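You operate a simulated robot arm through the tools that you are given. There is no shell and no other tool. Be economical: measure what you need, move in short steps, check, and stop when the job is done.

The job below is to be done with a simulated two-armed robot. You get a single attempt, and the scene is never put back.

TASK
Set the sliding stop of the flat vice to 90 mm. Take the steel block with the blue end and put it on top of the white block with the felt sole. Take the small brush with the green back and put it on the top of the side shelf of the cylinder holder. Put the middle-sized dark steel block on the large steel plate. Put the steel block with the green end on the worktop away on the top of the large grey steel plate. Put the box tube with the teal stripe on top of the steel plate with the orange grip. Take the box tube with the purple stripe and leave it on the side shelf of the tall welder cart. Take the square collar with the blue side and leave it on the flat steel plate on the squaring plate. Put the shims tin on the top shelf of the mesh rack. Take the lid off the hooks tin and lay it down on the top of the motor table. Take the 175 MM spacer fork from the shelf of the parts table at the near end and leave it on the squaring plate. Take the bright steel bracket and leave it on the rusty steel plate. Open the door of the low green cabinet, fetch the enamel tin in black from the upper shelf of the low green cabinet and set it on the rear shelf of the tall welder cart, then shut the door. Pull the cloths drawer of the tool chest open. Any order will do. Set down upright: small brush with the green back, bright steel bracket. The sliding stop of the flat vice goes toward x -1.0, y +0.0, z +0.0 (a direction in the base frame), to its stop.
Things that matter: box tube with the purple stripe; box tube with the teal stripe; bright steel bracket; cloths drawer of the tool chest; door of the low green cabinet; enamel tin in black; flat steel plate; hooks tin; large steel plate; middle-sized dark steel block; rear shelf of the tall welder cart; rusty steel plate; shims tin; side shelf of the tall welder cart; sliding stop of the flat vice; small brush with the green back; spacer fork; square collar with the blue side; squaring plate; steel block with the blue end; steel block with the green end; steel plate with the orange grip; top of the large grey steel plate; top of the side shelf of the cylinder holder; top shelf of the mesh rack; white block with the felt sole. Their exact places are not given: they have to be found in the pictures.

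Only the result counts: the job must be done as asked and must still hold three seconds after the hand-in. Knocking over, shifting, dropping, spilling or breaking anything else fails it. Lids that push on must go on centred and level and be pressed home; caps that screw on are set level and turned clockwise until they are tight. Flat cloth is picked up by pressing the open fingertips on it (5 to 10 N) and closing them slowly along it; thin cloth reads only 2 to 8 mm in the jaws.

THE ROBOT
Two 7-joint arms with two-finger parallel grippers on one trunk, on a base that drives. Base frame: it is fixed to the floor where the robot stands at the start and does not move with it; the origin is under the middle of the robot, x ahead of it, y to its left, z up. Units: mm, degrees, N and s.
The left shoulder is at the start at [50, 165, 1205], the right one opposite. With the tool pointing down near the work surface each hand reaches from about 100 to 340 mm from the robot's upright axis, wherever it stands, measured 20 degrees to its own side. Places, roughly: box tube with the purple stripe (5x6x5 cm) [300, -5500, 900]; box tube with the teal stripe (5x6x5 cm) [300, -5400, 900]; bright steel bracket (8x3x4 cm) [3400, -6400, 900]; cloths drawer of the tool chest [1400, 2300, 200]; door of the low green cabinet [4900, -8100, 500]; enamel tin in black [5000, -8250, 500]; flat steel plate [500, -4750, 750]; hooks tin [250, -8250, 1000]; large steel plate (9x9x2 cm) [2900, 2300, 900]; middle-sized dark steel block (7x4x3 cm) [300, 800, 500]; rear shelf of the tall welder cart [3100, -4400, 600]; rusty steel plate (8x8x2 cm) [3100, -6200, 900]; shims tin [1250, -8250, 1000]; side shelf of the tall welder cart [3000, -4800, 600]; sliding stop of the flat vice [700, -100, 900]; small brush with the green back (5x4x5 cm) [600, -400, 900]; spacer fork [2000, -6500, 250]; square collar with the blue side (4x4x2 cm) [500, -4400, 900]; squaring plate [400, -4600, 900]; steel block with the blue end (4x6x3 cm) [500, 0, 900]; steel block with the green end (4x6x3 cm) [100, 2500, 900]; steel plate with the orange grip (13x10x3 cm) [5000, -6600, 900]; top of the large grey steel plate [800, -300, 900]; top of the side shelf of the cylinder holder (18x1 [-1340, 780, 700]; top shelf of the mesh rack [-1400, -7400, 900]; white block with the felt sole (7x7x4 cm) [3100, 2400, 900]. Payload 3.91 kg a hand.
The tool frame of a hand sits at the grasp point between the pads (the TCP): z along the fingers, y along the line on which they close. The tips reach 30 mm beyond it. Largest opening 110 mm; finger width 20, thickness 10; the body of the gripper, 48 by 112 mm, starts 55 mm behind the TCP.
Orientation is told as [roll, pitch, yaw] about the base's x, y, z axes, in that order, counted from this pose: with the fingers straight down and closing along the base's y, the tool's x points along the base's -x, its y along +y and its z along -z.

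THE INTERFACE
- The arms move only by the tool jog_arm. It takes "left_targets", "right_targets" or both (then of equal length, played together; a hand with none holds still); each is a list that holds one entry, the list of rows, each a list of 6 numbers: the shift along the tool's x, y, z in units of 20 mm (1.0 is 20 mm), then the turn, a rotation vector about the tool's x, y, z in units of 8 degrees (1.0 is 8 degrees). In form: [[[tx, ty, tz, ax, ay, az], ...]]. A call has 1 to 8 rows; each row shifts and turns the commanded pose from where the row before left it, along the tool's axes as they then stand. "left_jaw" and "right_jaw" are, for a hand that has rows, the closure, from 0 (fully open) to 1 (shut), set as the call begins (left out, the last holds). A call with a number of a shift or a turn outside -1 to 1 is refused whole. Rows are played at 5 a second. More than 50 mm and 8.6 degrees between two rows, or a gripper value outside its range, and nothing of the call is played. A pose out of reach is approached as far as the arm can. The call stops where the force on the tool passes 40 N (or 10 N more than at its start, if that is more) or the arm is blocked; 0.2 s more then pass. The fingers move at their own pace (about 45 mm/s each) and stop on an object; they squeeze with about 35 N. The grip force told is the motor's: it shows also when the fingers shut on nothing. Time passes only in rows, and 0.2 s behind the last, so rows that do not move let the fingers close. The reply holds the time, the measured pose of the TCP, the force on the tool along the base axes, the opening and the grip force, in the units named above and with some noise, with the torque about the TCP (base axes, N m) and any sound that the robot's microphone picked up, and new pictures: "pictures" is both (left out), scene, wrist or none (wrist: the cameras of the hands that moved).
- Cameras (640 x 400 px; columns grow to the right, rows downward): "scene" is now at [118.3, 12.2, 1377.2]; the picture's right is [0.13, -0.99, 0.00], its down [-0.56, -0.07, -0.83] and it looks along [0.82, 0.11, -0.56] (base axes); focal length 214 px, centre (320, 200). "left" rides on the left gripper at [72, -17, -103] in its tool frame; the picture's right is [0.23, 0.97, 0.00], its down [-0.76, 0.18, -0.62] and it looks along [-0.61, 0.14, 0.78] (tool axes); focal length 222 px, centre (320, 200). "right" rides on the right gripper at [72, 17, -103] in its tool frame; the picture's right is [-0.23, 0.97, 0.00], its down [-0.76, -0.18, -0.62] and it looks along [-0.61, -0.14, 0.78] (tool axes); focal length 222 px, centre (320, 200).
- move_column(by): slides the trunk up (or, below 0, down) by that many mm; the arms and the scene camera ride with it, the base frame stays. It gives what a move gives, with no picture.
- drive_base(legs): drives the robot by 1 to 6 legs, each [ahead, left, turn to the left] in mm, mm and degrees, along the robot's own axes; the way and the turn of a leg run together, so that a leg with both is an arc; at most 1500 mm and 180 degrees a leg. The arms and the cameras ride along, it lands a little off, and it stops where it bumps. It gives what a move gives, and a new picture of the scene camera.
- pan_tilt(pan, tilt): turns the head with the scene camera to pan (to the left, within 80 degrees either way) and tilt (down, from -29 to 69), counted from straight ahead of the robot. It gives what a move gives, and a new picture of the scene camera.
- probe_pixels(camera, pixels): for up to 12 pixels [column, row] of the newest picture of that camera ("zoom" is the newest enlarged one), the place [x, y, z] in the base frame of the surface seen there, good to about 2 mm. It takes no simulated time.
- inspect(camera, box): a new picture of the part [left, top, right, bottom] of that camera's present view, enlarged. It takes no simulated time.
- finish_job(): hands the job in; it is judged then, once.

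Keep the steps short. Do not move on a guess: measure, check each grasp and each placing, and mend mistakes. In all there are 399 turns and 360 pictures (those below and enlarged ones count). Leave the grippers open and the arms clear of the work at the hand-in unless told otherwise, and finish with a single line.

The tools are called after "Emit:" by a JSON object that holds its "api" and its "payload". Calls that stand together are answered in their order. jog_arm: Moves the arms, as the interface text tells. Its arguments: {"type":"object","properties":{"left_targets":{"type":"array"},"left_jaw":{"type":"number"},"right_targets":{"type":"array"},"right_jaw":{"type":"number"},"pictures":{"type":"string","enum":["both","scene","wrist","none"]}},"required":[]} The other tools are called the same way: move_column (by) slides the trunk up or down; drive_base (legs) drives the base; pan_tilt (pan, tilt) turns the head that bears the scene camera; probe_pixels (camera, pixels) gives the place of the surface under pixels of a picture; inspect (camera, box) takes an enlarged picture of a part of a camera's view; finish_job () hands the job in.

At the start:

```text
time: 0.0
left_tcp_pos: [493.5, 176.1, 1187.1]
left_orientation: [0.0, 0.0, -0.1]
left_wrist_force: [-0.4, -0.1, 0.8]
left_moment: [-0.01, -0.03, -0.01]
left_width: 109.8
left_grip_force: 0.0
right_tcp_pos: [334.1, -114.3, 1205.8]
right_orientation: [0.0, 0.0, 0.1]
right_wrist_force: [0.0, 0.4, -0.2]
right_moment: [0.0, -0.02, 0.0]
right_width: 110.2
right_grip_force: 0.1
trunk travel left (down, up): [-425.0, 78.0]
robot x, y, heading: [4.5, -0.1, 0.2]
head pan, tilt: [7.5, 34.1]
```

scene: 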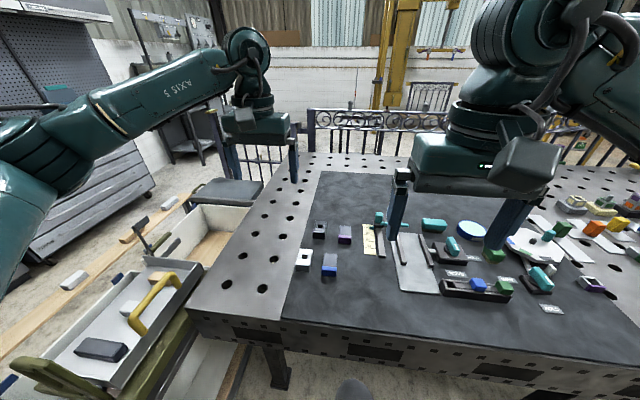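
right: 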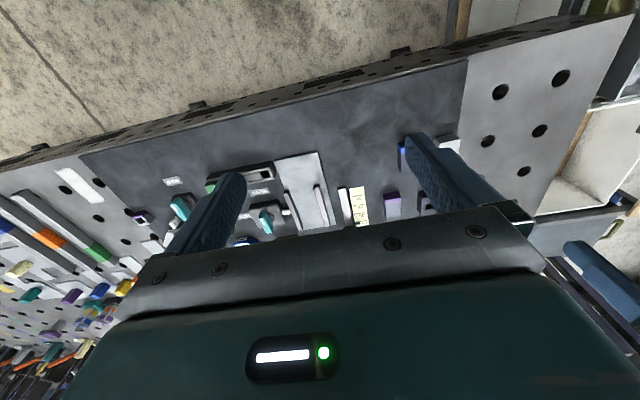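
left: 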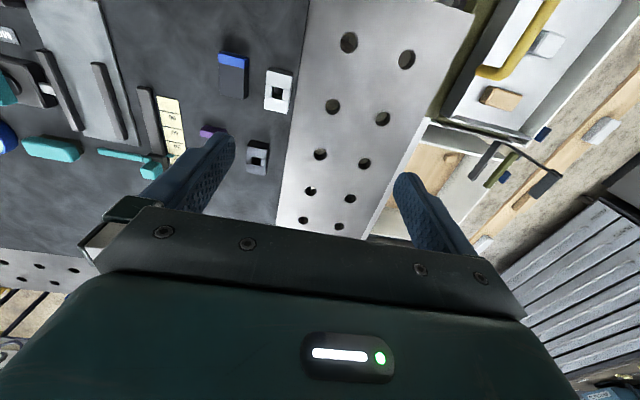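

I see the welding table ahead with the vice, blocks and plates. First I zoom in on the middle of the table and probe the main items.

Emit:
{"api": "inspect", "payload": {"camera": "scene", "box": [280, 200, 440, 300]}}

Emit:
{"api": "inspect", "payload": {"camera": "scene", "box": [400, 200, 560, 300]}}

Emit:
{"api": "probe_pixels", "payload": {"camera": "scene", "pixels": [[330, 260], [303, 256], [415, 270], [378, 240], [475, 285], [540, 248], [190, 330], [490, 255], [435, 252], [400, 355], [300, 330], [100, 348]]}}

```text
4.00 times, centred on (360, 250) of scene
```

zoom: 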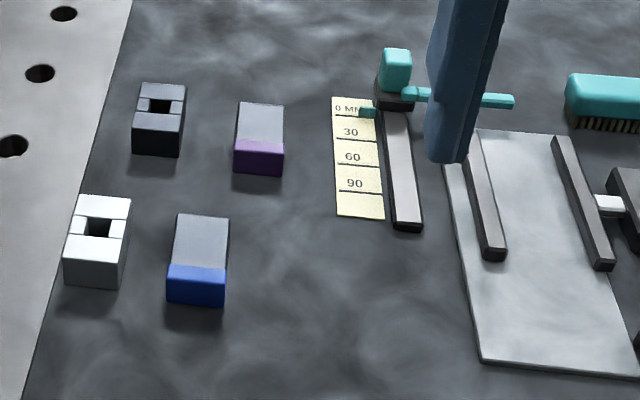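

```text
4.00 times, centred on (480, 250) of scene
```

zoom: 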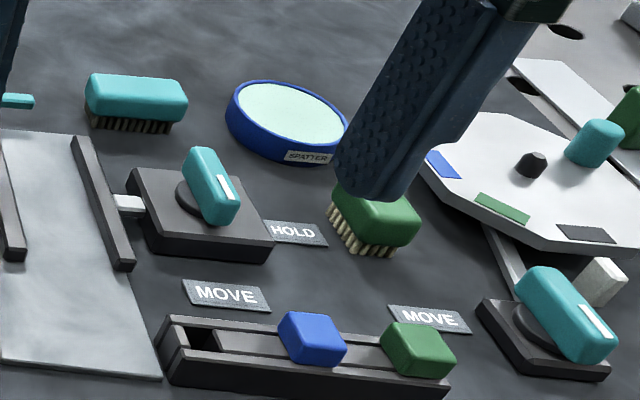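

```text
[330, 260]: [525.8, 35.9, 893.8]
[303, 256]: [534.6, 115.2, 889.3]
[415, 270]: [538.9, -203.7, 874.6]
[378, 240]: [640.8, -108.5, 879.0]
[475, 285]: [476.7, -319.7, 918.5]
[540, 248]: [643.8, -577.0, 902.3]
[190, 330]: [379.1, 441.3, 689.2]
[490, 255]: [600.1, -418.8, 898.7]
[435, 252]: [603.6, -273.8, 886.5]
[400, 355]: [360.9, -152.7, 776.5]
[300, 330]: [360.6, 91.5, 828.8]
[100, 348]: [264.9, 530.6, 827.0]
```

The blue-ended block lies near (526, 36) with its top near z 894. I raise the right hand out of the way, narrow the left jaws, and then drive to bring the left hand over the block.

Emit:
{"api": "jog_arm", "payload": {"left_targets": [[[0, 0, 0, 0, 0, 0], [0, 0, 0, 0, 0, 0], [0, 0, 0, 0, 0, 0], [0, 0, 0, 0, 0, 0], [0, 0, 0, 0, 0, 0], [0, 0, 0, 0, 0, 0]]], "right_targets": [[[0, 0, -1, 0, 0, 0], [0, 0, -1, 0, 0, 0], [0, 0, -1, 0, 0, 0], [0, 0, -1, 0, 0, 0], [0, 0, -1, 0, 0, 0], [0, 0, -1, 0, 0, 0]]], "left_jaw": 0.36, "pictures": "none"}}

Emit:
{"api": "drive_base", "payload": {"legs": [[25, -140, 0]]}}

```text
time: 1.4
left_tcp_pos: [493.6, 175.3, 1188.5]
left_orientation: [0.0, -0.1, 0.0]
left_wrist_force: [-0.7, 0.1, -0.2]
left_moment: [-0.02, -0.02, 0.01]
left_width: 70.4
left_grip_force: 0.0
right_tcp_pos: [333.9, -113.3, 1327.3]
right_orientation: [0.1, 0.0, 0.0]
right_wrist_force: [-0.5, -0.6, -0.4]
right_moment: [0.04, -0.01, 0.01]
right_width: 110.0
right_grip_force: 0.1
trunk travel left (down, up): [-425.0, 78.0]
robot x, y, heading: [-0.3, 0.5, -0.4]
head pan, tilt: [7.5, 34.1]
```

```text
time: 3.3
left_tcp_pos: [520.3, 34.3, 1187.9]
left_orientation: [0.0, 0.1, 0.0]
left_wrist_force: [0.0, -0.3, -0.4]
left_moment: [0.0, -0.01, -0.03]
left_width: 70.5
left_grip_force: 0.1
right_tcp_pos: [359.9, -255.5, 1326.4]
right_orientation: [0.0, 0.0, 0.1]
right_wrist_force: [0.2, 0.0, 0.1]
right_moment: [-0.01, -0.03, -0.01]
right_width: 110.2
right_grip_force: 0.2
trunk travel left (down, up): [-425.0, 78.0]
robot x, y, heading: [23.3, -137.9, -0.2]
head pan, tilt: [7.5, 34.1]
```

scene: 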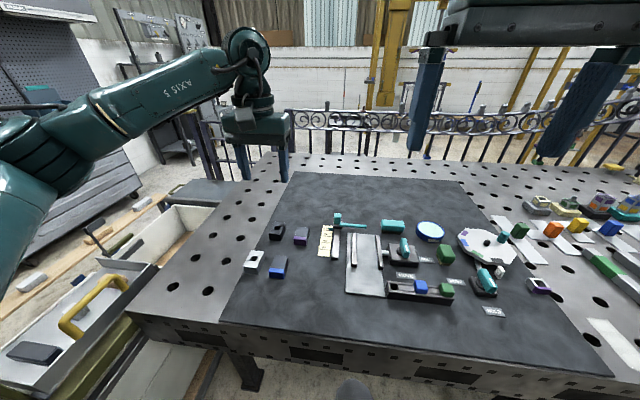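

Now the table is in clear view. I zoom on the blue-ended block (279, 267), the vice scale, and the plate, to measure them.

Emit:
{"api": "inspect", "payload": {"camera": "scene", "box": [320, 200, 480, 300]}}

Emit:
{"api": "probe_pixels", "payload": {"camera": "zoom", "pixels": [[60, 75], [170, 105], [250, 270], [120, 360], [240, 350], [120, 160], [235, 160], [510, 200], [80, 120], [480, 190], [510, 240], [300, 100]]}}

Emit:
{"api": "inspect", "payload": {"camera": "scene", "box": [240, 210, 320, 290]}}

Emit:
{"api": "probe_pixels", "payload": {"camera": "scene", "pixels": [[272, 258], [286, 258], [268, 272], [284, 272], [278, 265], [276, 284], [338, 217], [445, 249], [446, 256], [351, 294], [384, 296]]}}

```text
4.00 times, centred on (400, 250) of scene
```

zoom: 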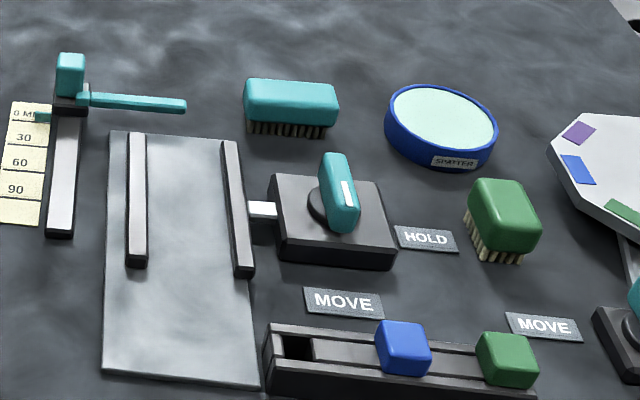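

```text
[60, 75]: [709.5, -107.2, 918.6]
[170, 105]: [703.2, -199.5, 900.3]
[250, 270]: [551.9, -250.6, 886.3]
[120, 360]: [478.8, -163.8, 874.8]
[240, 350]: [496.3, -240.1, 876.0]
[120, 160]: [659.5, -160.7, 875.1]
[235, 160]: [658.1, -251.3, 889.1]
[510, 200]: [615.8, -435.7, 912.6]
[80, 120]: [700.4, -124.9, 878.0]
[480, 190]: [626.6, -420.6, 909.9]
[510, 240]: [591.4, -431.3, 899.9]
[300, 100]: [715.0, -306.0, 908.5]
```

```text
5.00 times, centred on (280, 250) of scene
```

zoom: 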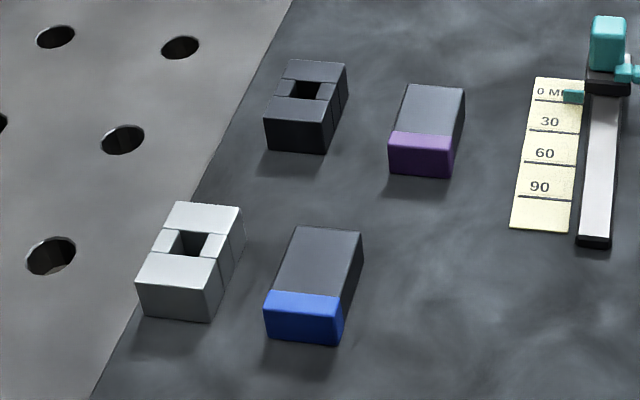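

```text
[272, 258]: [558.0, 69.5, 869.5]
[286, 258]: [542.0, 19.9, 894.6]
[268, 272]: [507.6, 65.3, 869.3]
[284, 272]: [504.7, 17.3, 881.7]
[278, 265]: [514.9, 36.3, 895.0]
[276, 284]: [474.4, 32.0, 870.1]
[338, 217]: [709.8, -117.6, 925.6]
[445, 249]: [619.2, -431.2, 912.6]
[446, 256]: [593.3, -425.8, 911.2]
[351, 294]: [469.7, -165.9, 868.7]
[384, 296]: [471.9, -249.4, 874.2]
```

I measure the block's edges in the zoom.

Emit:
{"api": "probe_pixels", "payload": {"camera": "zoom", "pixels": [[300, 232], [357, 236], [276, 294], [338, 298], [315, 265], [210, 300], [240, 215], [440, 170], [395, 130], [545, 185], [572, 95], [543, 130]]}}

```text
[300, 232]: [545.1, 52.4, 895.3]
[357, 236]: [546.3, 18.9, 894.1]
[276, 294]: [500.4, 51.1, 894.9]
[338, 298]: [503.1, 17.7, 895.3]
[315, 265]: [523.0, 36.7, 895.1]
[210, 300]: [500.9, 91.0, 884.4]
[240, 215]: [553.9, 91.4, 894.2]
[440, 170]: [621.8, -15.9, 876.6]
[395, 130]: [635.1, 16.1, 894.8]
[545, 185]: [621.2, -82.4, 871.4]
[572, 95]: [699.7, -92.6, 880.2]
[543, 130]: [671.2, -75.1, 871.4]
```

The block is centred at (522, 35), running 25 mm above the mat at z 870. The hand is right over it; I lower the column so the TCP reaches z 905.

Emit:
{"api": "move_column", "payload": {"by": -282}}

Emit:
{"api": "jog_arm", "payload": {"left_targets": [[[0, 0, 0, 0, 0, 0], [0, 0, 0, 0, 0, 0], [0, 0, 0, 0, 0, 0], [0, 0, 0, 0, 0, 0], [0, 0, 0, 0, 0, 0]]], "left_jaw": 0.9, "pictures": "wrist"}}

```text
time: 6.1
left_tcp_pos: [519.1, 33.9, 905.9]
left_orientation: [0.0, 0.0, -0.1]
left_wrist_force: [0.0, -1.1, -0.1]
left_moment: [-0.02, -0.01, 0.0]
left_width: 70.3
left_grip_force: 0.1
right_tcp_pos: [359.8, -255.3, 1045.1]
right_orientation: [0.1, 0.0, 0.1]
right_wrist_force: [0.4, -0.1, 0.2]
right_moment: [0.0, 0.01, 0.02]
right_width: 110.0
right_grip_force: 0.1
trunk travel left (down, up): [-143.0, 360.0]
robot x, y, heading: [25.6, -140.0, -0.1]
head pan, tilt: [7.5, 34.1]
```

```text
time: 7.3
left_tcp_pos: [519.8, 34.2, 905.5]
left_orientation: [0.1, 0.0, 0.0]
left_wrist_force: [-0.8, 1.6, -0.9]
left_moment: [0.11, 0.0, -0.02]
left_width: 39.7
left_grip_force: 35.4
right_tcp_pos: [360.8, -255.3, 1044.9]
right_orientation: [0.0, 0.0, 0.1]
right_wrist_force: [0.2, -1.2, 0.2]
right_moment: [-0.01, -0.02, 0.01]
right_width: 110.1
right_grip_force: 0.1
trunk travel left (down, up): [-143.0, 360.0]
robot x, y, heading: [25.4, -138.2, -0.2]
head pan, tilt: [7.5, 34.1]
```

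left: 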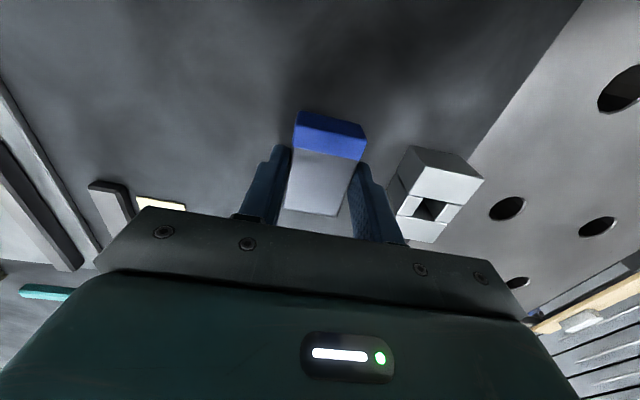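

Grip holds at 39.7 mm. I lift by the column, extend the right hand forward toward the vice, and look at the vice closely.

Emit:
{"api": "move_column", "payload": {"by": 150}}

Emit:
{"api": "jog_arm", "payload": {"right_targets": [[[-1, 0, 0, 0, 0, 0], [-1, 0, 0, 0, 0, 0], [-1, 0, 0, 0, 0, 0], [-1, 0, 0, 0, 0, 0], [-1, 0, 0, 0, 0, 0], [-1, 0, 0, 0, 0, 0], [-1, 0, 0, 0, 0, 0], [-1, 0, 0, 0, 0, 0]]], "right_jaw": 0.5, "pictures": "none"}}

Emit:
{"api": "drive_base", "payload": {"legs": [[80, 60, 0]]}}

```text
time: 9.1
left_tcp_pos: [519.5, 35.0, 1055.0]
left_orientation: [-0.1, 0.1, 0.0]
left_wrist_force: [-0.5, 0.6, 0.3]
left_moment: [0.0, 0.0, 0.02]
left_width: 11.1
left_grip_force: 0.1
right_tcp_pos: [360.7, -255.1, 1195.7]
right_orientation: [0.1, 0.1, -0.1]
right_wrist_force: [-0.1, 0.3, 0.8]
right_moment: [-0.02, -0.02, 0.01]
right_width: 109.9
right_grip_force: 0.1
trunk travel left (down, up): [-293.0, 210.0]
robot x, y, heading: [24.7, -142.7, 0.2]
head pan, tilt: [7.5, 34.1]
```

```text
time: 10.9
left_tcp_pos: [519.6, 34.4, 1055.0]
left_orientation: [0.0, 0.0, 0.0]
left_wrist_force: [-0.4, 0.3, 0.0]
left_moment: [-0.01, 0.02, 0.01]
left_width: 10.7
left_grip_force: 0.1
right_tcp_pos: [520.5, -255.7, 1194.3]
right_orientation: [0.0, 0.0, 0.1]
right_wrist_force: [0.4, 0.0, -0.9]
right_moment: [-0.04, 0.0, -0.01]
right_width: 55.1
right_grip_force: 0.1
trunk travel left (down, up): [-293.0, 210.0]
robot x, y, heading: [25.3, -141.1, -0.5]
head pan, tilt: [7.5, 34.1]
```

```text
time: 12.1
left_tcp_pos: [598.7, 92.6, 1055.7]
left_orientation: [0.0, 0.0, -0.1]
left_wrist_force: [-0.1, 0.9, -0.3]
left_moment: [-0.01, 0.01, -0.01]
left_width: 10.9
left_grip_force: 0.0
right_tcp_pos: [597.8, -196.2, 1195.2]
right_orientation: [0.0, 0.0, -0.1]
right_wrist_force: [0.3, -0.4, 0.0]
right_moment: [0.0, 0.01, -0.01]
right_width: 55.2
right_grip_force: 0.1
trunk travel left (down, up): [-293.0, 210.0]
robot x, y, heading: [103.5, -81.8, 0.0]
head pan, tilt: [7.5, 34.1]
```

scene: 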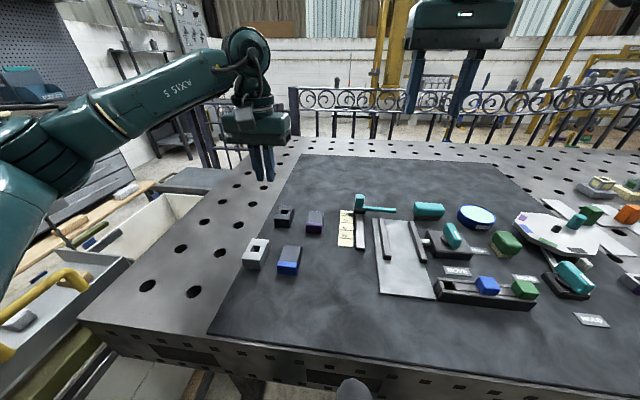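

The left jaws read 10.7 mm: the block slipped out. I check where the block and vice knob are now.

Emit:
{"api": "inspect", "payload": {"camera": "scene", "box": [240, 180, 400, 280]}}

Emit:
{"api": "probe_pixels", "payload": {"camera": "zoom", "pixels": [[178, 258], [240, 262], [158, 325], [222, 328], [200, 300], [200, 350], [470, 75], [488, 75], [480, 62], [455, 98], [520, 118], [600, 118]]}}

```text
4.00 times, centred on (320, 230) of scene
```

zoom: 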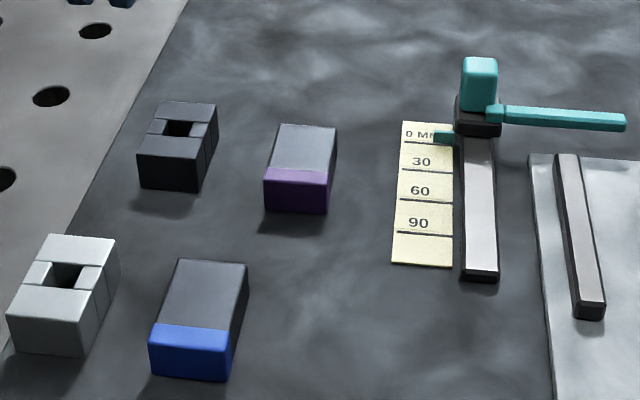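

```text
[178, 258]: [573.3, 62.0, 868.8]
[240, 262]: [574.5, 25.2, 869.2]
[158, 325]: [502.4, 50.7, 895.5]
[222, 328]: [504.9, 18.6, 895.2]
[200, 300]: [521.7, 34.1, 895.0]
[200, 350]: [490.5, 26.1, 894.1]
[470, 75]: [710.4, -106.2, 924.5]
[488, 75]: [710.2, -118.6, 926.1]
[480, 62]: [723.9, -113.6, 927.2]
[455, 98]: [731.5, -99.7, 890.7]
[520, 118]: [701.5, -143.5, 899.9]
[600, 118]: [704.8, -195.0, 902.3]
```

The block stands unmoved at (522, 34). While here I do the vice: the knob is at about (717, −112), z 905–928. I raise the left hand and bring the right hand above the knob.

Emit:
{"api": "jog_arm", "payload": {"left_targets": [[[0, 0, -1, 0, 0, 0], [0, 0, -1, 0, 0, 0], [0, 0, -1, 0, 0, 0], [0, 0, -1, 0, 0, 0], [0, 0, -1, 0, 0, 0], [0, 0, -1, 0, 0, 0], [0, 0, -1, 0, 0, 0], [0, 0, -1, 0, 0, 0]]], "right_targets": [[[-0.744, 0.525, 0.5, 0, 0, 0], [-0.744, 0.525, 0.5, 0, 0, 0], [-0.744, 0.525, 0.5, 0, 0, 0], [-0.744, 0.525, 0.5, 0, 0, 0], [-0.744, 0.525, 0.5, 0, 0, 0], [-0.744, 0.525, 0.5, 0, 0, 0], [-0.744, 0.525, 0.5, 0, 0, 0], [-0.744, 0.525, 0.5, 0, 0, 0]]], "left_jaw": 0.36, "right_jaw": 0.55, "pictures": "none"}}

Emit:
{"api": "move_column", "payload": {"by": -130}}

Emit:
{"api": "inspect", "payload": {"camera": "right", "box": [160, 0, 480, 200]}}

```text
time: 13.9
left_tcp_pos: [597.3, 93.5, 1216.1]
left_orientation: [0.0, 0.0, 0.0]
left_wrist_force: [0.2, 0.6, -0.8]
left_moment: [0.06, -0.04, 0.0]
left_width: 70.5
left_grip_force: 0.1
right_tcp_pos: [687.7, -128.0, 1119.1]
right_orientation: [0.1, 0.0, -0.1]
right_wrist_force: [-0.9, -0.1, -0.5]
right_moment: [0.04, 0.03, -0.01]
right_width: 49.2
right_grip_force: 0.2
right hand out of reach, approached as far as the arm can: row 6, 7, 8
trunk travel left (down, up): [-293.0, 210.0]
robot x, y, heading: [104.2, -79.3, -0.1]
head pan, tilt: [7.5, 34.1]
```

```text
time: 15.5
left_tcp_pos: [598.5, 94.1, 1086.3]
left_orientation: [0.1, 0.0, -0.1]
left_wrist_force: [-1.3, -0.3, -0.4]
left_moment: [-0.02, 0.02, 0.02]
left_width: 70.4
left_grip_force: 0.1
right_tcp_pos: [687.9, -126.7, 989.5]
right_orientation: [0.1, 0.0, -0.1]
right_wrist_force: [0.0, -0.3, -0.2]
right_moment: [0.02, 0.03, -0.01]
right_width: 49.6
right_grip_force: 0.1
trunk travel left (down, up): [-163.0, 340.0]
robot x, y, heading: [107.7, -78.0, 0.0]
head pan, tilt: [7.5, 34.1]
```

```text
2.00 times, centred on (320, 100) of right
```

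zoom: 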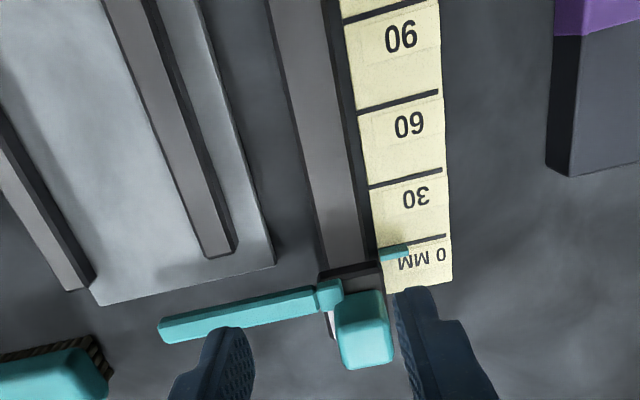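

The arm stopped at its reach limit 30 mm short. I drive the base a little ahead and left, then look again.

Emit:
{"api": "drive_base", "payload": {"legs": [[30, 15, 0]]}}

Emit:
{"api": "inspect", "payload": {"camera": "right", "box": [200, 40, 440, 190]}}

Emit:
{"api": "probe_pixels", "payload": {"camera": "zoom", "pixels": [[320, 320], [360, 320], [320, 280], [370, 370], [300, 370], [360, 240], [390, 270]]}}

```text
time: 16.3
left_tcp_pos: [628.8, 108.6, 1085.1]
left_orientation: [0.0, 0.0, -0.2]
left_wrist_force: [0.7, -0.5, 0.0]
left_moment: [0.05, 0.03, 0.0]
left_width: 70.6
left_grip_force: 0.0
right_tcp_pos: [718.0, -113.8, 989.4]
right_orientation: [-0.1, 0.0, -0.1]
right_wrist_force: [-0.1, 0.5, -0.3]
right_moment: [-0.02, 0.01, -0.01]
right_width: 49.7
right_grip_force: 0.0
trunk travel left (down, up): [-163.0, 340.0]
robot x, y, heading: [133.5, -66.2, -0.1]
head pan, tilt: [7.5, 34.1]
```

scene: 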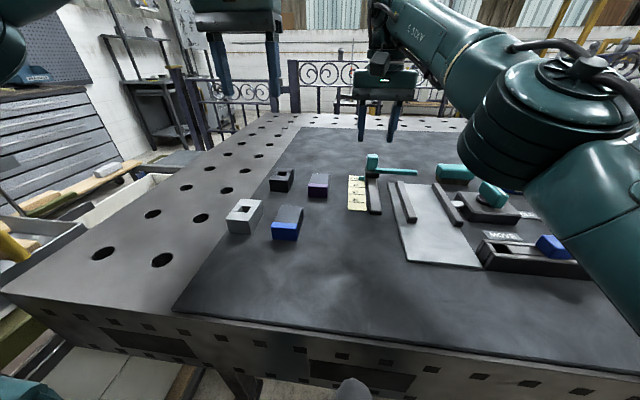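

```text
2.67 times, centred on (320, 115) of right
```

zoom: 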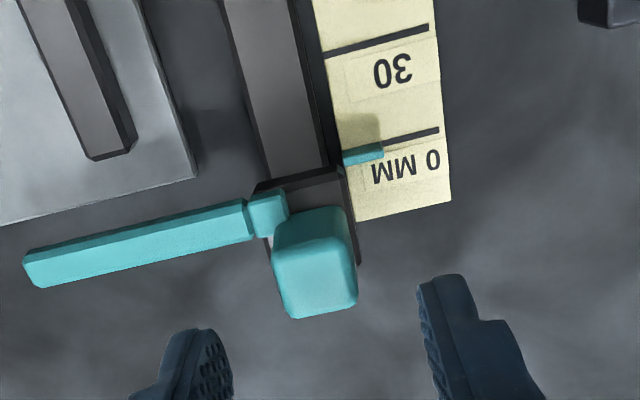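

```text
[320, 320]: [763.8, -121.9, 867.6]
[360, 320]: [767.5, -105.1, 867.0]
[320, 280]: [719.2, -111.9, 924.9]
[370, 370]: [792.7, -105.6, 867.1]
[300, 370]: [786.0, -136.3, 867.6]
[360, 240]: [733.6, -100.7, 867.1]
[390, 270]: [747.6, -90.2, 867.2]
```

The knob top centre is at (716, −112, 926), and the TCP is above it. I lower 51 mm so the tips straddle it at z 908, then close.

Emit:
{"api": "move_column", "payload": {"by": -51}}

Emit:
{"api": "jog_arm", "payload": {"right_targets": [[[0, 0, 0, 0, 0, 0], [0, 0, 0, 0, 0, 0], [0, 0, 0, 0, 0, 0], [0, 0, 0, 0, 0, 0]]], "right_jaw": 1, "pictures": "wrist"}}

```text
time: 17.2
left_tcp_pos: [629.5, 109.1, 1035.1]
left_orientation: [0.0, 0.0, 0.0]
left_wrist_force: [-0.6, 1.0, 0.7]
left_moment: [-0.02, -0.03, 0.04]
left_width: 70.3
left_grip_force: 0.0
right_tcp_pos: [717.8, -113.2, 937.6]
right_orientation: [0.0, 0.0, -0.1]
right_wrist_force: [-0.2, 0.1, 0.0]
right_moment: [0.01, -0.01, 0.04]
right_width: 49.5
right_grip_force: 0.0
trunk travel left (down, up): [-112.0, 391.0]
robot x, y, heading: [135.8, -63.2, -0.1]
head pan, tilt: [7.5, 34.1]
```

```text
time: 18.2
left_tcp_pos: [628.7, 107.6, 1035.2]
left_orientation: [0.0, 0.1, -0.1]
left_wrist_force: [-0.1, 0.1, -0.4]
left_moment: [0.04, -0.03, -0.03]
left_width: 70.4
left_grip_force: 0.0
right_tcp_pos: [717.4, -114.1, 937.7]
right_orientation: [0.0, 0.1, -0.2]
right_wrist_force: [-1.0, -10.1, 0.9]
right_moment: [-0.26, 0.59, 0.18]
right_width: 23.3
right_grip_force: 45.1
trunk travel left (down, up): [-112.0, 391.0]
robot x, y, heading: [131.8, -66.1, -0.3]
head pan, tilt: [7.5, 34.1]
```

right: 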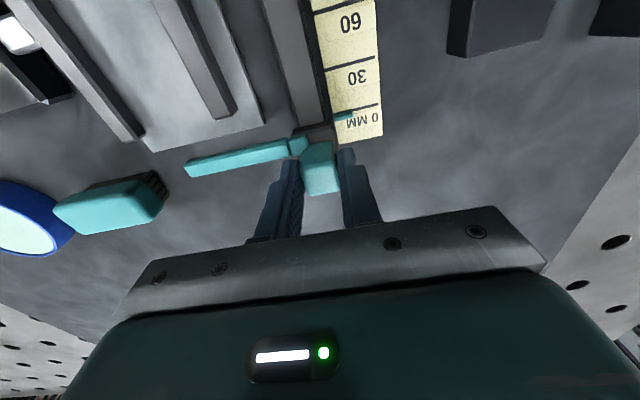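

The knob is held at 23.3 mm. I pull it 40 mm toward −x and check.

Emit:
{"api": "jog_arm", "payload": {"right_targets": [[[0.5, 0, 0, 0, 0, 0], [0.5, 0, 0, 0, 0, 0], [0.5, 0, 0, 0, 0, 0], [0.5, 0, 0, 0, 0, 0]]], "pictures": "wrist"}}

```text
time: 19.2
left_tcp_pos: [627.8, 107.7, 1035.4]
left_orientation: [0.2, 0.0, -0.1]
left_wrist_force: [0.3, 0.4, -0.5]
left_moment: [0.0, -0.03, 0.01]
left_width: 70.3
left_grip_force: 0.0
right_tcp_pos: [677.1, -114.2, 938.4]
right_orientation: [0.1, 0.0, -0.2]
right_wrist_force: [0.4, -13.1, -1.8]
right_moment: [-0.29, -1.09, 0.06]
right_width: 23.5
right_grip_force: 45.1
trunk travel left (down, up): [-112.0, 391.0]
robot x, y, heading: [129.3, -68.4, -0.1]
head pan, tilt: [7.5, 34.1]
```

right: 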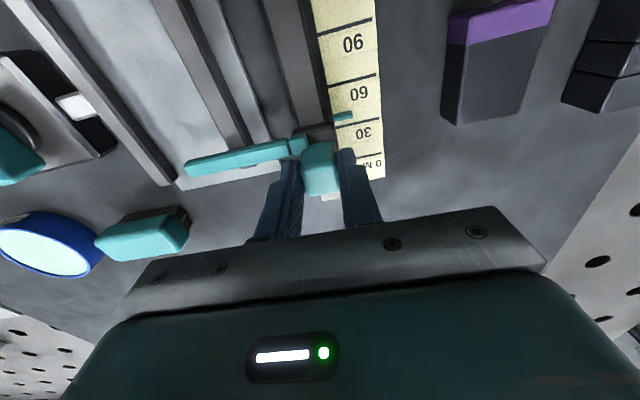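

It slides freely and the pointer is past 30. I pull 50 mm more.

Emit:
{"api": "jog_arm", "payload": {"right_targets": [[[0.5, 0, 0, 0, 0, 0], [0.5, 0, 0, 0, 0, 0], [0.5, 0, 0, 0, 0, 0], [0.5, 0, 0, 0, 0, 0], [0.5, 0, 0, 0, 0, 0]]], "pictures": "none"}}

Emit:
{"api": "inspect", "payload": {"camera": "right", "box": [270, 60, 430, 160]}}

Emit:
{"api": "probe_pixels", "payload": {"camera": "zoom", "pixels": [[310, 225], [285, 225], [310, 200], [350, 180], [400, 170], [330, 245]]}}

```text
time: 20.4
left_tcp_pos: [628.0, 107.4, 1036.0]
left_orientation: [0.1, 0.0, -0.1]
left_wrist_force: [-0.3, -1.2, 0.5]
left_moment: [-0.01, -0.02, -0.02]
left_width: 70.7
left_grip_force: 0.0
right_tcp_pos: [626.4, -114.7, 937.4]
right_orientation: [0.0, 0.1, -0.1]
right_wrist_force: [3.5, -18.4, 2.7]
right_moment: [-0.57, 0.37, 0.23]
right_width: 23.6
right_grip_force: 45.2
trunk travel left (down, up): [-112.0, 391.0]
robot x, y, heading: [133.1, -65.0, -0.3]
head pan, tilt: [7.5, 34.1]
```

```text
4.00 times, centred on (350, 110) of right
```

zoom: 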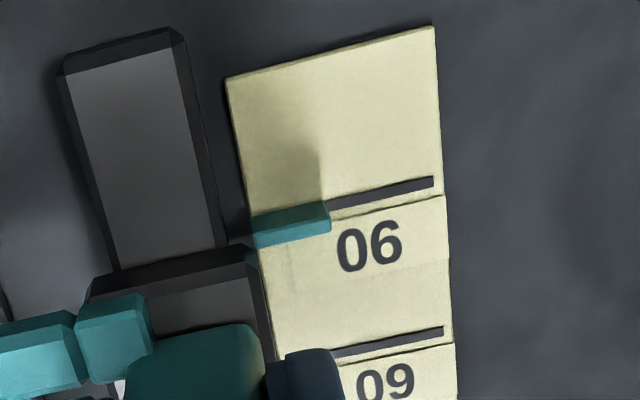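

```text
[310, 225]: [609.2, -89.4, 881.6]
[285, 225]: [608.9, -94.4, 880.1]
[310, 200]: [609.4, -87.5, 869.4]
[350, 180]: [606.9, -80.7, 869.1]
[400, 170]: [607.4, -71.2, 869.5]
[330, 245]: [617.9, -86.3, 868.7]
```

I measure the pointer against the 90 line more closely.

Emit:
{"api": "inspect", "payload": {"camera": "right", "box": [320, 95, 384, 135]}}

Emit:
{"api": "probe_pixels", "payload": {"camera": "zoom", "pixels": [[220, 120], [220, 150], [220, 105], [360, 105], [360, 85], [360, 95], [120, 185], [120, 155], [120, 170]]}}

```text
10.00 times, centred on (352, 115) of right
```

zoom: 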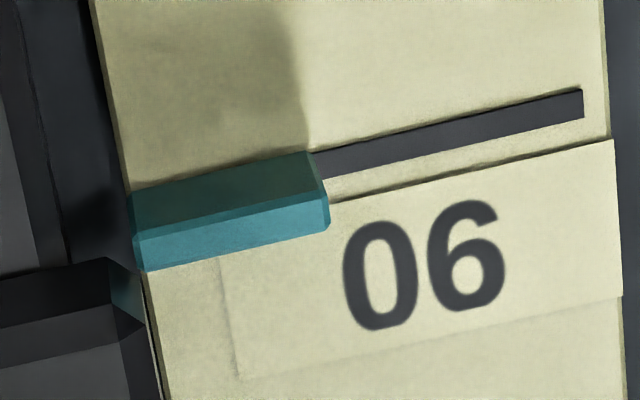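

```text
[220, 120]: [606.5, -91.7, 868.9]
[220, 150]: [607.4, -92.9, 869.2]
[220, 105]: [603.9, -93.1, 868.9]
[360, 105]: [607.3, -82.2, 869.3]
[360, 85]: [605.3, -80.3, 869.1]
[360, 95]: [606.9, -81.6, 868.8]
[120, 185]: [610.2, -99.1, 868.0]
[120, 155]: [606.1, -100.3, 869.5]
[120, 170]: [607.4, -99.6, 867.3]
```

I probe the 90 line, and the pointer's top edges, directly.

Emit:
{"api": "probe_pixels", "payload": {"camera": "zoom", "pixels": [[360, 153], [420, 139], [480, 126], [540, 112], [570, 105], [180, 245], [240, 232], [300, 218], [180, 230], [240, 218], [180, 258], [300, 231]]}}

```text
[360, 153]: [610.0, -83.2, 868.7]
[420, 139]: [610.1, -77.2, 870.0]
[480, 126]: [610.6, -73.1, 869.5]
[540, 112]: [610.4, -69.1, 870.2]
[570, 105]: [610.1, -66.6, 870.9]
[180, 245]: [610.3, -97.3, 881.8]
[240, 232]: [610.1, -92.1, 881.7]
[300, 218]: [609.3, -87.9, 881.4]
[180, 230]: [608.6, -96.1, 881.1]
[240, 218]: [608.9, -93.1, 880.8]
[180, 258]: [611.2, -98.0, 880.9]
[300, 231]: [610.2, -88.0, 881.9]
```

The line sits at x 610.2 and the pointer centre at 610.0: the stop is at 90 mm. I release the knob and lift.

Emit:
{"api": "jog_arm", "payload": {"right_targets": [[[0, 0, 0, 0, 0, 0], [0, 0, 0, 0, 0, 0]]], "right_jaw": 0.6, "pictures": "none"}}

Emit:
{"api": "move_column", "payload": {"by": 110}}

Emit:
{"api": "inspect", "payload": {"camera": "right", "box": [160, 0, 480, 200]}}

Emit:
{"api": "drive_base", "payload": {"legs": [[-106, -72, 0]]}}

```text
time: 21.0
left_tcp_pos: [629.7, 109.0, 1035.5]
left_orientation: [-0.1, 0.0, -0.1]
left_wrist_force: [0.7, 1.0, -1.1]
left_moment: [-0.01, 0.02, 0.0]
left_width: 70.3
left_grip_force: 0.0
right_tcp_pos: [625.7, -110.8, 936.8]
right_orientation: [0.2, 0.1, 0.0]
right_wrist_force: [-0.1, -0.1, 0.0]
right_moment: [0.0, 0.0, 0.02]
right_width: 44.1
right_grip_force: 0.1
trunk travel left (down, up): [-112.0, 391.0]
robot x, y, heading: [135.5, -65.3, -0.2]
head pan, tilt: [7.5, 34.1]
```

```text
time: 22.5
left_tcp_pos: [628.0, 108.8, 1145.3]
left_orientation: [0.0, 0.0, -0.1]
left_wrist_force: [0.0, -0.2, 0.5]
left_moment: [0.05, 0.0, 0.0]
left_width: 70.6
left_grip_force: 0.1
right_tcp_pos: [626.4, -113.0, 1047.3]
right_orientation: [0.0, 0.0, -0.1]
right_wrist_force: [0.5, -0.5, -1.3]
right_moment: [-0.01, 0.03, 0.06]
right_width: 44.3
right_grip_force: 0.1
trunk travel left (down, up): [-222.0, 281.0]
robot x, y, heading: [133.7, -63.1, 0.1]
head pan, tilt: [7.5, 34.1]
```

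```text
2.00 times, centred on (320, 100) of right
```

zoom: 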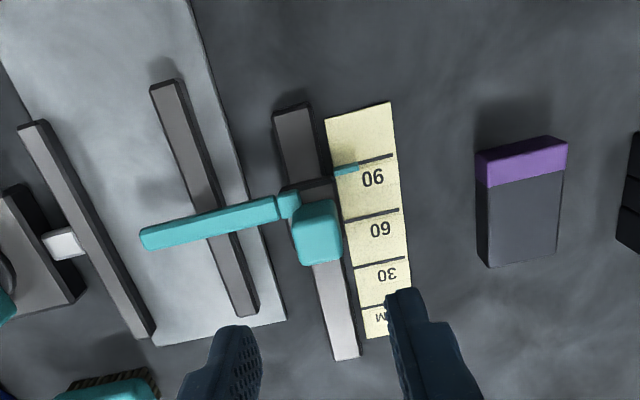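

```text
time: 23.8
left_tcp_pos: [520.8, 35.4, 1146.3]
left_orientation: [0.0, 0.0, -0.1]
left_wrist_force: [0.5, 0.6, -0.1]
left_moment: [0.01, -0.01, 0.03]
left_width: 70.4
left_grip_force: 0.1
right_tcp_pos: [518.9, -185.8, 1047.9]
right_orientation: [0.0, 0.1, -0.1]
right_wrist_force: [-0.1, 0.4, -0.4]
right_moment: [0.04, 0.02, 0.01]
right_width: 43.8
right_grip_force: 0.1
trunk travel left (down, up): [-222.0, 281.0]
robot x, y, heading: [25.8, -137.6, -0.5]
head pan, tilt: [7.5, 34.1]
```

scene: 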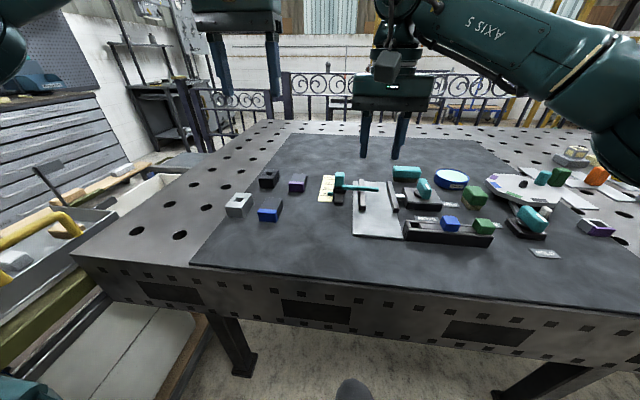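

The stop reads 90 and stays. I jog the right hand up and the left hand down, then use the column to bring the left TCP to z 902 around the block.

Emit:
{"api": "jog_arm", "payload": {"left_targets": [[[0, 0, 0.5, 0, 0, 0], [0, 0, 0.5, 0, 0, 0], [0, 0, 0.5, 0, 0, 0], [0, 0, 0.5, 0, 0, 0], [0, 0, 0.5, 0, 0, 0], [0, 0, 0.5, 0, 0, 0], [0, 0, 0.5, 0, 0, 0], [0, 0, 0.5, 0, 0, 0]]], "right_targets": [[[0, 0, -1, 0, 0, 0], [0, 0, -1, 0, 0, 0], [0, 0, -1, 0, 0, 0], [0, 0, -1, 0, 0, 0], [0, 0, -1, 0, 0, 0], [0, 0, -1, 0, 0, 0], [0, 0, -1, 0, 0, 0], [0, 0, -1, 0, 0, 0]]], "pictures": "none"}}

Emit:
{"api": "move_column", "payload": {"by": -155}}

```text
time: 25.6
left_tcp_pos: [521.0, 35.8, 1064.9]
left_orientation: [-0.1, -0.1, -0.1]
left_wrist_force: [-1.0, -0.2, 0.2]
left_moment: [-0.03, -0.02, 0.02]
left_width: 70.5
left_grip_force: 0.0
right_tcp_pos: [507.0, -188.5, 1193.0]
right_orientation: [0.1, -0.3, 0.2]
right_wrist_force: [-0.4, 0.5, -0.3]
right_moment: [0.01, 0.03, 0.03]
right_width: 44.1
right_grip_force: 0.1
right hand out of reach, approached as far as the arm can: row 7, 8
trunk travel left (down, up): [-222.0, 281.0]
robot x, y, heading: [25.2, -135.8, 0.2]
head pan, tilt: [7.5, 34.1]
```

```text
time: 27.4
left_tcp_pos: [520.8, 34.3, 909.6]
left_orientation: [0.0, -0.1, -0.2]
left_wrist_force: [-0.2, 0.5, 0.8]
left_moment: [-0.03, 0.0, -0.02]
left_width: 70.4
left_grip_force: 0.1
right_tcp_pos: [507.4, -190.5, 1038.4]
right_orientation: [0.2, -0.3, -0.1]
right_wrist_force: [0.7, 0.2, -0.2]
right_moment: [0.01, 0.03, 0.03]
right_width: 44.1
right_grip_force: 0.0
trunk travel left (down, up): [-67.0, 436.0]
robot x, y, heading: [27.0, -139.1, -0.1]
head pan, tilt: [7.5, 34.1]
```

I lower the last 8 mm with the arm, then close fully.

Emit:
{"api": "jog_arm", "payload": {"left_targets": [[[0, 0, 0.2, 0, 0, 0], [0, 0, 0.2, 0, 0, 0]]], "pictures": "none"}}

Emit:
{"api": "jog_arm", "payload": {"left_targets": [[[0, 0, 0, 0, 0, 0], [0, 0, 0, 0, 0, 0], [0, 0, 0, 0, 0, 0], [0, 0, 0, 0, 0, 0], [0, 0, 0, 0, 0, 0], [0, 0, -0.5, 0, 0, 0], [0, 0, -0.5, 0, 0, 0], [0, 0, -0.5, 0, 0, 0]]], "left_jaw": 1, "pictures": "wrist"}}

```text
time: 28.0
left_tcp_pos: [521.2, 35.8, 901.3]
left_orientation: [0.0, 0.0, 0.0]
left_wrist_force: [0.7, -0.3, -0.4]
left_moment: [0.04, 0.0, 0.01]
left_width: 70.5
left_grip_force: 0.0
right_tcp_pos: [507.4, -190.1, 1038.6]
right_orientation: [0.1, -0.2, -0.2]
right_wrist_force: [0.8, -0.5, 0.0]
right_moment: [-0.02, -0.01, 0.02]
right_width: 44.2
right_grip_force: 0.1
trunk travel left (down, up): [-67.0, 436.0]
robot x, y, heading: [23.4, -136.4, -0.0]
head pan, tilt: [7.5, 34.1]
```

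```text
time: 29.8
left_tcp_pos: [521.3, 34.6, 931.6]
left_orientation: [0.0, 0.0, -0.1]
left_wrist_force: [0.0, 0.2, -4.2]
left_moment: [-0.03, -0.01, 0.0]
left_width: 39.9
left_grip_force: 34.9
right_tcp_pos: [506.3, -188.8, 1036.9]
right_orientation: [0.1, -0.1, -0.1]
right_wrist_force: [0.8, 0.0, 0.0]
right_moment: [-0.01, -0.01, 0.0]
right_width: 43.9
right_grip_force: 0.0
trunk travel left (down, up): [-67.0, 436.0]
robot x, y, heading: [27.4, -137.4, -0.3]
head pan, tilt: [7.5, 34.1]
```

left: 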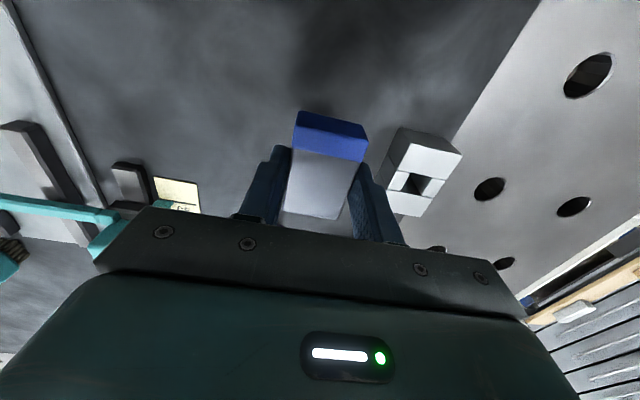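

The block is held (4.2 N of weight). I lift more and drive right and ahead, bringing the right hand over the green brush near (605, −428).

Emit:
{"api": "move_column", "payload": {"by": 100}}

Emit:
{"api": "drive_base", "payload": {"legs": [[100, -235, 0]]}}

```text
time: 31.1
left_tcp_pos: [521.8, 34.8, 1031.2]
left_orientation: [0.1, 0.0, -0.1]
left_wrist_force: [0.6, 0.0, -4.5]
left_moment: [0.03, 0.03, 0.03]
left_width: 39.7
left_grip_force: 35.0
right_tcp_pos: [507.3, -190.1, 1137.3]
right_orientation: [0.1, -0.2, 0.0]
right_wrist_force: [0.4, 0.0, 0.7]
right_moment: [-0.01, 0.01, -0.03]
right_width: 44.1
right_grip_force: 0.0
trunk travel left (down, up): [-167.0, 336.0]
robot x, y, heading: [25.4, -136.8, -0.2]
head pan, tilt: [7.5, 34.1]
```

```text
time: 33.8
left_tcp_pos: [620.6, -195.3, 1032.0]
left_orientation: [0.0, 0.1, 0.0]
left_wrist_force: [1.0, 0.2, -4.9]
left_moment: [0.01, 0.01, -0.02]
left_width: 39.5
left_grip_force: 34.9
right_tcp_pos: [606.3, -420.8, 1136.9]
right_orientation: [0.1, -0.1, -0.1]
right_wrist_force: [1.3, -0.3, -1.0]
right_moment: [0.01, -0.02, -0.02]
right_width: 43.9
right_grip_force: 0.1
trunk travel left (down, up): [-167.0, 336.0]
robot x, y, heading: [127.2, -373.5, -0.1]
head pan, tilt: [7.5, 34.1]
```

scene: 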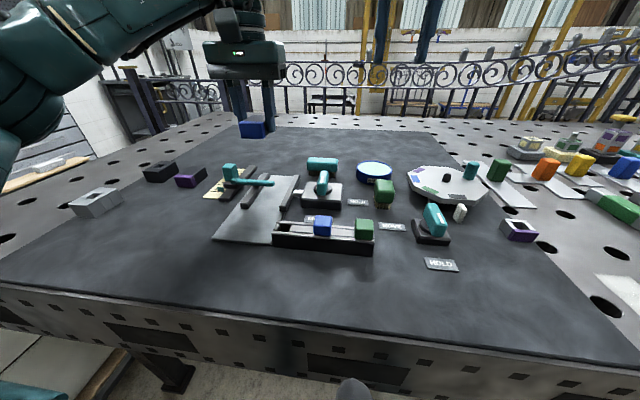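

I look at the brush from the right wrist camera, and at the right side of the table.

Emit:
{"api": "inspect", "payload": {"camera": "right", "box": [120, 0, 520, 250]}}

Emit:
{"api": "probe_pixels", "payload": {"camera": "scene", "pixels": [[384, 184], [377, 182], [392, 184], [384, 192], [384, 206], [260, 220], [440, 175], [610, 290], [500, 200], [550, 185]]}}

```text
1.60 times, centred on (320, 125) of right
```

zoom: 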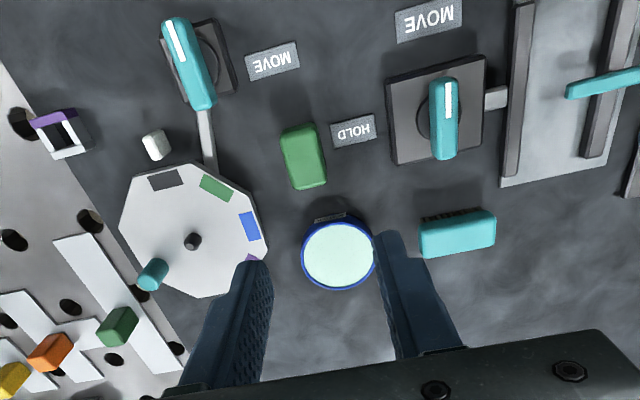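

```text
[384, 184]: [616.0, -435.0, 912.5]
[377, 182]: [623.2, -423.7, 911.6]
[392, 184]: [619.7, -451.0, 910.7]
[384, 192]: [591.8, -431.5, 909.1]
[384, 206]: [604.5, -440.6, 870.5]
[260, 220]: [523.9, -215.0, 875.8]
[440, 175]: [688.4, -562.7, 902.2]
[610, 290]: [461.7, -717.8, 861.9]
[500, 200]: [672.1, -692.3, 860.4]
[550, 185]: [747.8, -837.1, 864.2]
```

I probe the brush's corners in this zoom.

Emit:
{"api": "probe_pixels", "payload": {"camera": "zoom", "pixels": [[285, 138], [312, 130], [321, 176], [297, 184], [303, 157], [283, 158], [322, 152], [340, 215], [210, 180], [315, 225]]}}

```text
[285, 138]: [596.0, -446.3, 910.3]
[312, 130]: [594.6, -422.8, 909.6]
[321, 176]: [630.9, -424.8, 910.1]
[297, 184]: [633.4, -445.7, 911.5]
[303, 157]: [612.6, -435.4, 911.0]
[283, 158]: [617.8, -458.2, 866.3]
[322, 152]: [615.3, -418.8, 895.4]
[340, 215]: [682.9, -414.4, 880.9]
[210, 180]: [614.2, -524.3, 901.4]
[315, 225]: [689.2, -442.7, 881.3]
```

The brush is centred at (613, −435), about 35 mm wide, with its top at z 912. I lower the right hand over it while raising the left hand.

Emit:
{"api": "jog_arm", "payload": {"left_targets": [[[0, 0, -0.5, 0, 0, 0], [0, 0, -0.5, 0, 0, 0], [0, 0, -0.5, 0, 0, 0], [0, 0, -0.5, 0, 0, 0], [0, 0, -0.5, 0, 0, 0], [0, 0, -0.5, 0, 0, 0], [0, 0, -0.5, 0, 0, 0], [0, 0, -0.5, 0, 0, 0]]], "right_targets": [[[0, -0.4, 1, 0, 0, 0], [0, -0.3, 1, 0, 0, 0], [0, 0, 1, 0, 0, 0], [0, 0, 1, 0, 0, 0], [0, 0, 1, 0, 0, 0], [0, 0, 1, 0, 0, 0], [0, 0, 1, 0, 0, 0], [0, 0, 1, 0, 0, 0]]], "right_jaw": 0.4, "pictures": "none"}}

```text
time: 35.5
left_tcp_pos: [621.1, -196.3, 1111.4]
left_orientation: [-0.1, 0.0, 0.0]
left_wrist_force: [0.0, -0.2, -5.4]
left_moment: [0.0, -0.05, -0.03]
left_width: 39.8
left_grip_force: 34.6
right_tcp_pos: [606.2, -433.2, 977.3]
right_orientation: [0.2, -0.1, 0.1]
right_wrist_force: [-0.4, 0.3, 0.6]
right_moment: [-0.01, 0.0, 0.02]
right_width: 66.1
right_grip_force: 0.1
trunk travel left (down, up): [-167.0, 336.0]
robot x, y, heading: [126.3, -370.4, -0.1]
head pan, tilt: [7.5, 34.1]
```

Position good; a small correction, lower 66 mm by the column, and close.

Emit:
{"api": "move_column", "payload": {"by": -66}}

Emit:
{"api": "jog_arm", "payload": {"right_targets": [[[-0.35, -0.1, 0, 0, 0, 0], [0, 0, 0, 0, 0, 0], [0, 0, 0, 0, 0, 0], [0, 0, 0, 0, 0, 0], [0, 0, 0, 0, 0, 0], [0, 0, -0.5, 0, 0, 0], [0, 0, -0.5, 0, 0, 0], [0, 0, -0.5, 0, 0, 0]]], "right_jaw": 1, "pictures": "wrist"}}

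```text
time: 36.6
left_tcp_pos: [620.7, -196.0, 1046.1]
left_orientation: [0.0, 0.0, 0.0]
left_wrist_force: [0.2, -0.3, -4.6]
left_moment: [-0.02, -0.03, -0.01]
left_width: 39.9
left_grip_force: 34.9
right_tcp_pos: [605.8, -434.3, 911.1]
right_orientation: [0.0, -0.2, 0.1]
right_wrist_force: [0.1, 0.6, 0.0]
right_moment: [-0.02, 0.02, -0.02]
right_width: 65.8
right_grip_force: 0.1
trunk travel left (down, up): [-101.0, 402.0]
robot x, y, heading: [125.4, -370.7, -0.1]
head pan, tilt: [7.5, 34.1]
```

```text
time: 38.4
left_tcp_pos: [620.3, -196.1, 1045.5]
left_orientation: [0.1, 0.0, 0.0]
left_wrist_force: [0.3, 1.0, -4.8]
left_moment: [0.02, 0.01, -0.01]
left_width: 39.6
left_grip_force: 34.7
right_tcp_pos: [614.7, -436.0, 941.3]
right_orientation: [0.1, -0.2, 0.0]
right_wrist_force: [-0.2, -0.1, -0.2]
right_moment: [-0.06, 0.01, 0.01]
right_width: 33.5
right_grip_force: 34.8
trunk travel left (down, up): [-101.0, 402.0]
robot x, y, heading: [124.8, -369.5, -0.1]
head pan, tilt: [7.5, 34.1]
```

right: 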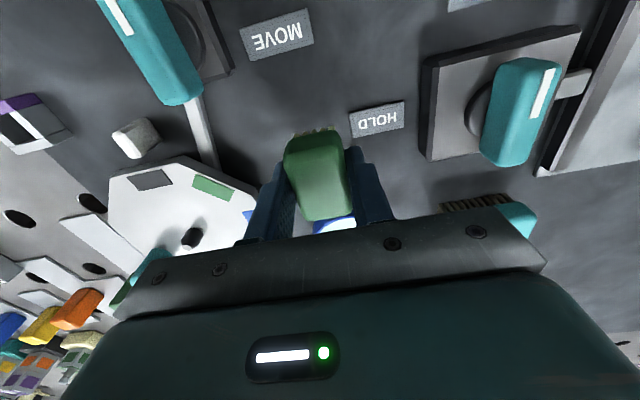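

The brush is held (33.5 mm). I raise the trunk, back away from the table, and turn left to look for the cylinder holder.

Emit:
{"api": "move_column", "payload": {"by": 250}}

Emit:
{"api": "drive_base", "payload": {"legs": [[-450, 0, 0], [0, 0, 90]]}}

Emit:
{"api": "pan_tilt", "payload": {"pan": 60, "tilt": 25}}

```text
time: 41.0
left_tcp_pos: [621.6, -195.6, 1296.8]
left_orientation: [0.0, 0.0, 0.0]
left_wrist_force: [-0.7, -1.1, -5.4]
left_moment: [0.0, 0.02, 0.03]
left_width: 40.0
left_grip_force: 35.5
right_tcp_pos: [615.2, -435.8, 1190.8]
right_orientation: [0.1, -0.1, 0.0]
right_wrist_force: [-0.1, 0.2, -1.2]
right_moment: [0.01, 0.01, -0.01]
right_width: 33.3
right_grip_force: 35.0
trunk travel left (down, up): [-351.0, 152.0]
robot x, y, heading: [124.3, -370.4, -0.2]
head pan, tilt: [7.5, 34.1]
```

```text
time: 47.5
left_tcp_pos: [-505.0, 124.3, 1295.3]
left_orientation: [-0.1, 0.0, 89.9]
left_wrist_force: [0.5, -0.3, -4.6]
left_moment: [0.0, 0.03, 0.04]
left_width: 39.8
left_grip_force: 34.6
right_tcp_pos: [-266.0, 115.8, 1191.5]
right_orientation: [0.1, -0.1, 89.9]
right_wrist_force: [-1.1, 0.5, -0.7]
right_moment: [-0.02, 0.04, 0.02]
right_width: 33.0
right_grip_force: 34.8
trunk travel left (down, up): [-351.0, 152.0]
robot x, y, heading: [-335.3, -372.6, 89.8]
head pan, tilt: [7.5, 34.1]
```

scene: 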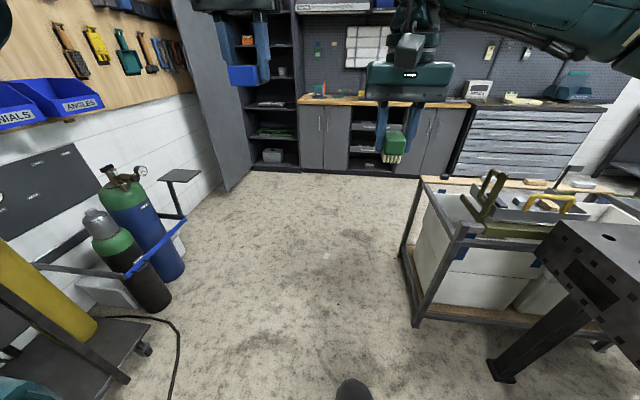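

```text
time: 48.8
left_tcp_pos: [-505.4, 123.0, 1296.1]
left_orientation: [-0.1, 0.0, 89.9]
left_wrist_force: [-0.5, 0.2, -3.5]
left_moment: [-0.03, 0.0, 0.01]
left_width: 39.7
left_grip_force: 34.9
right_tcp_pos: [-264.4, 117.0, 1190.8]
right_orientation: [0.1, -0.2, 89.9]
right_wrist_force: [-0.5, -0.1, -1.1]
right_moment: [0.01, 0.0, 0.04]
right_width: 33.3
right_grip_force: 34.5
trunk travel left (down, up): [-351.0, 152.0]
robot x, y, heading: [-332.6, -374.2, 90.0]
head pan, tilt: [60.0, 25.0]
```

scene: 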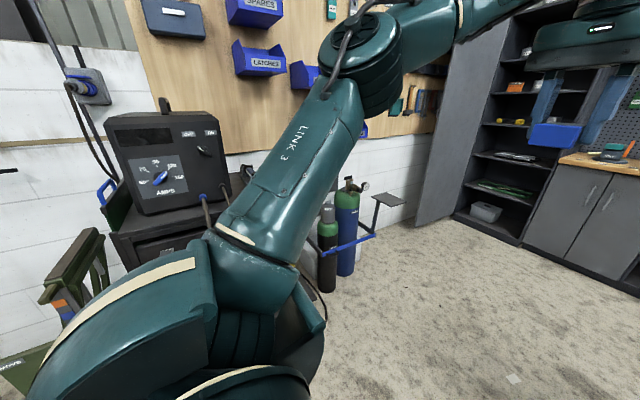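

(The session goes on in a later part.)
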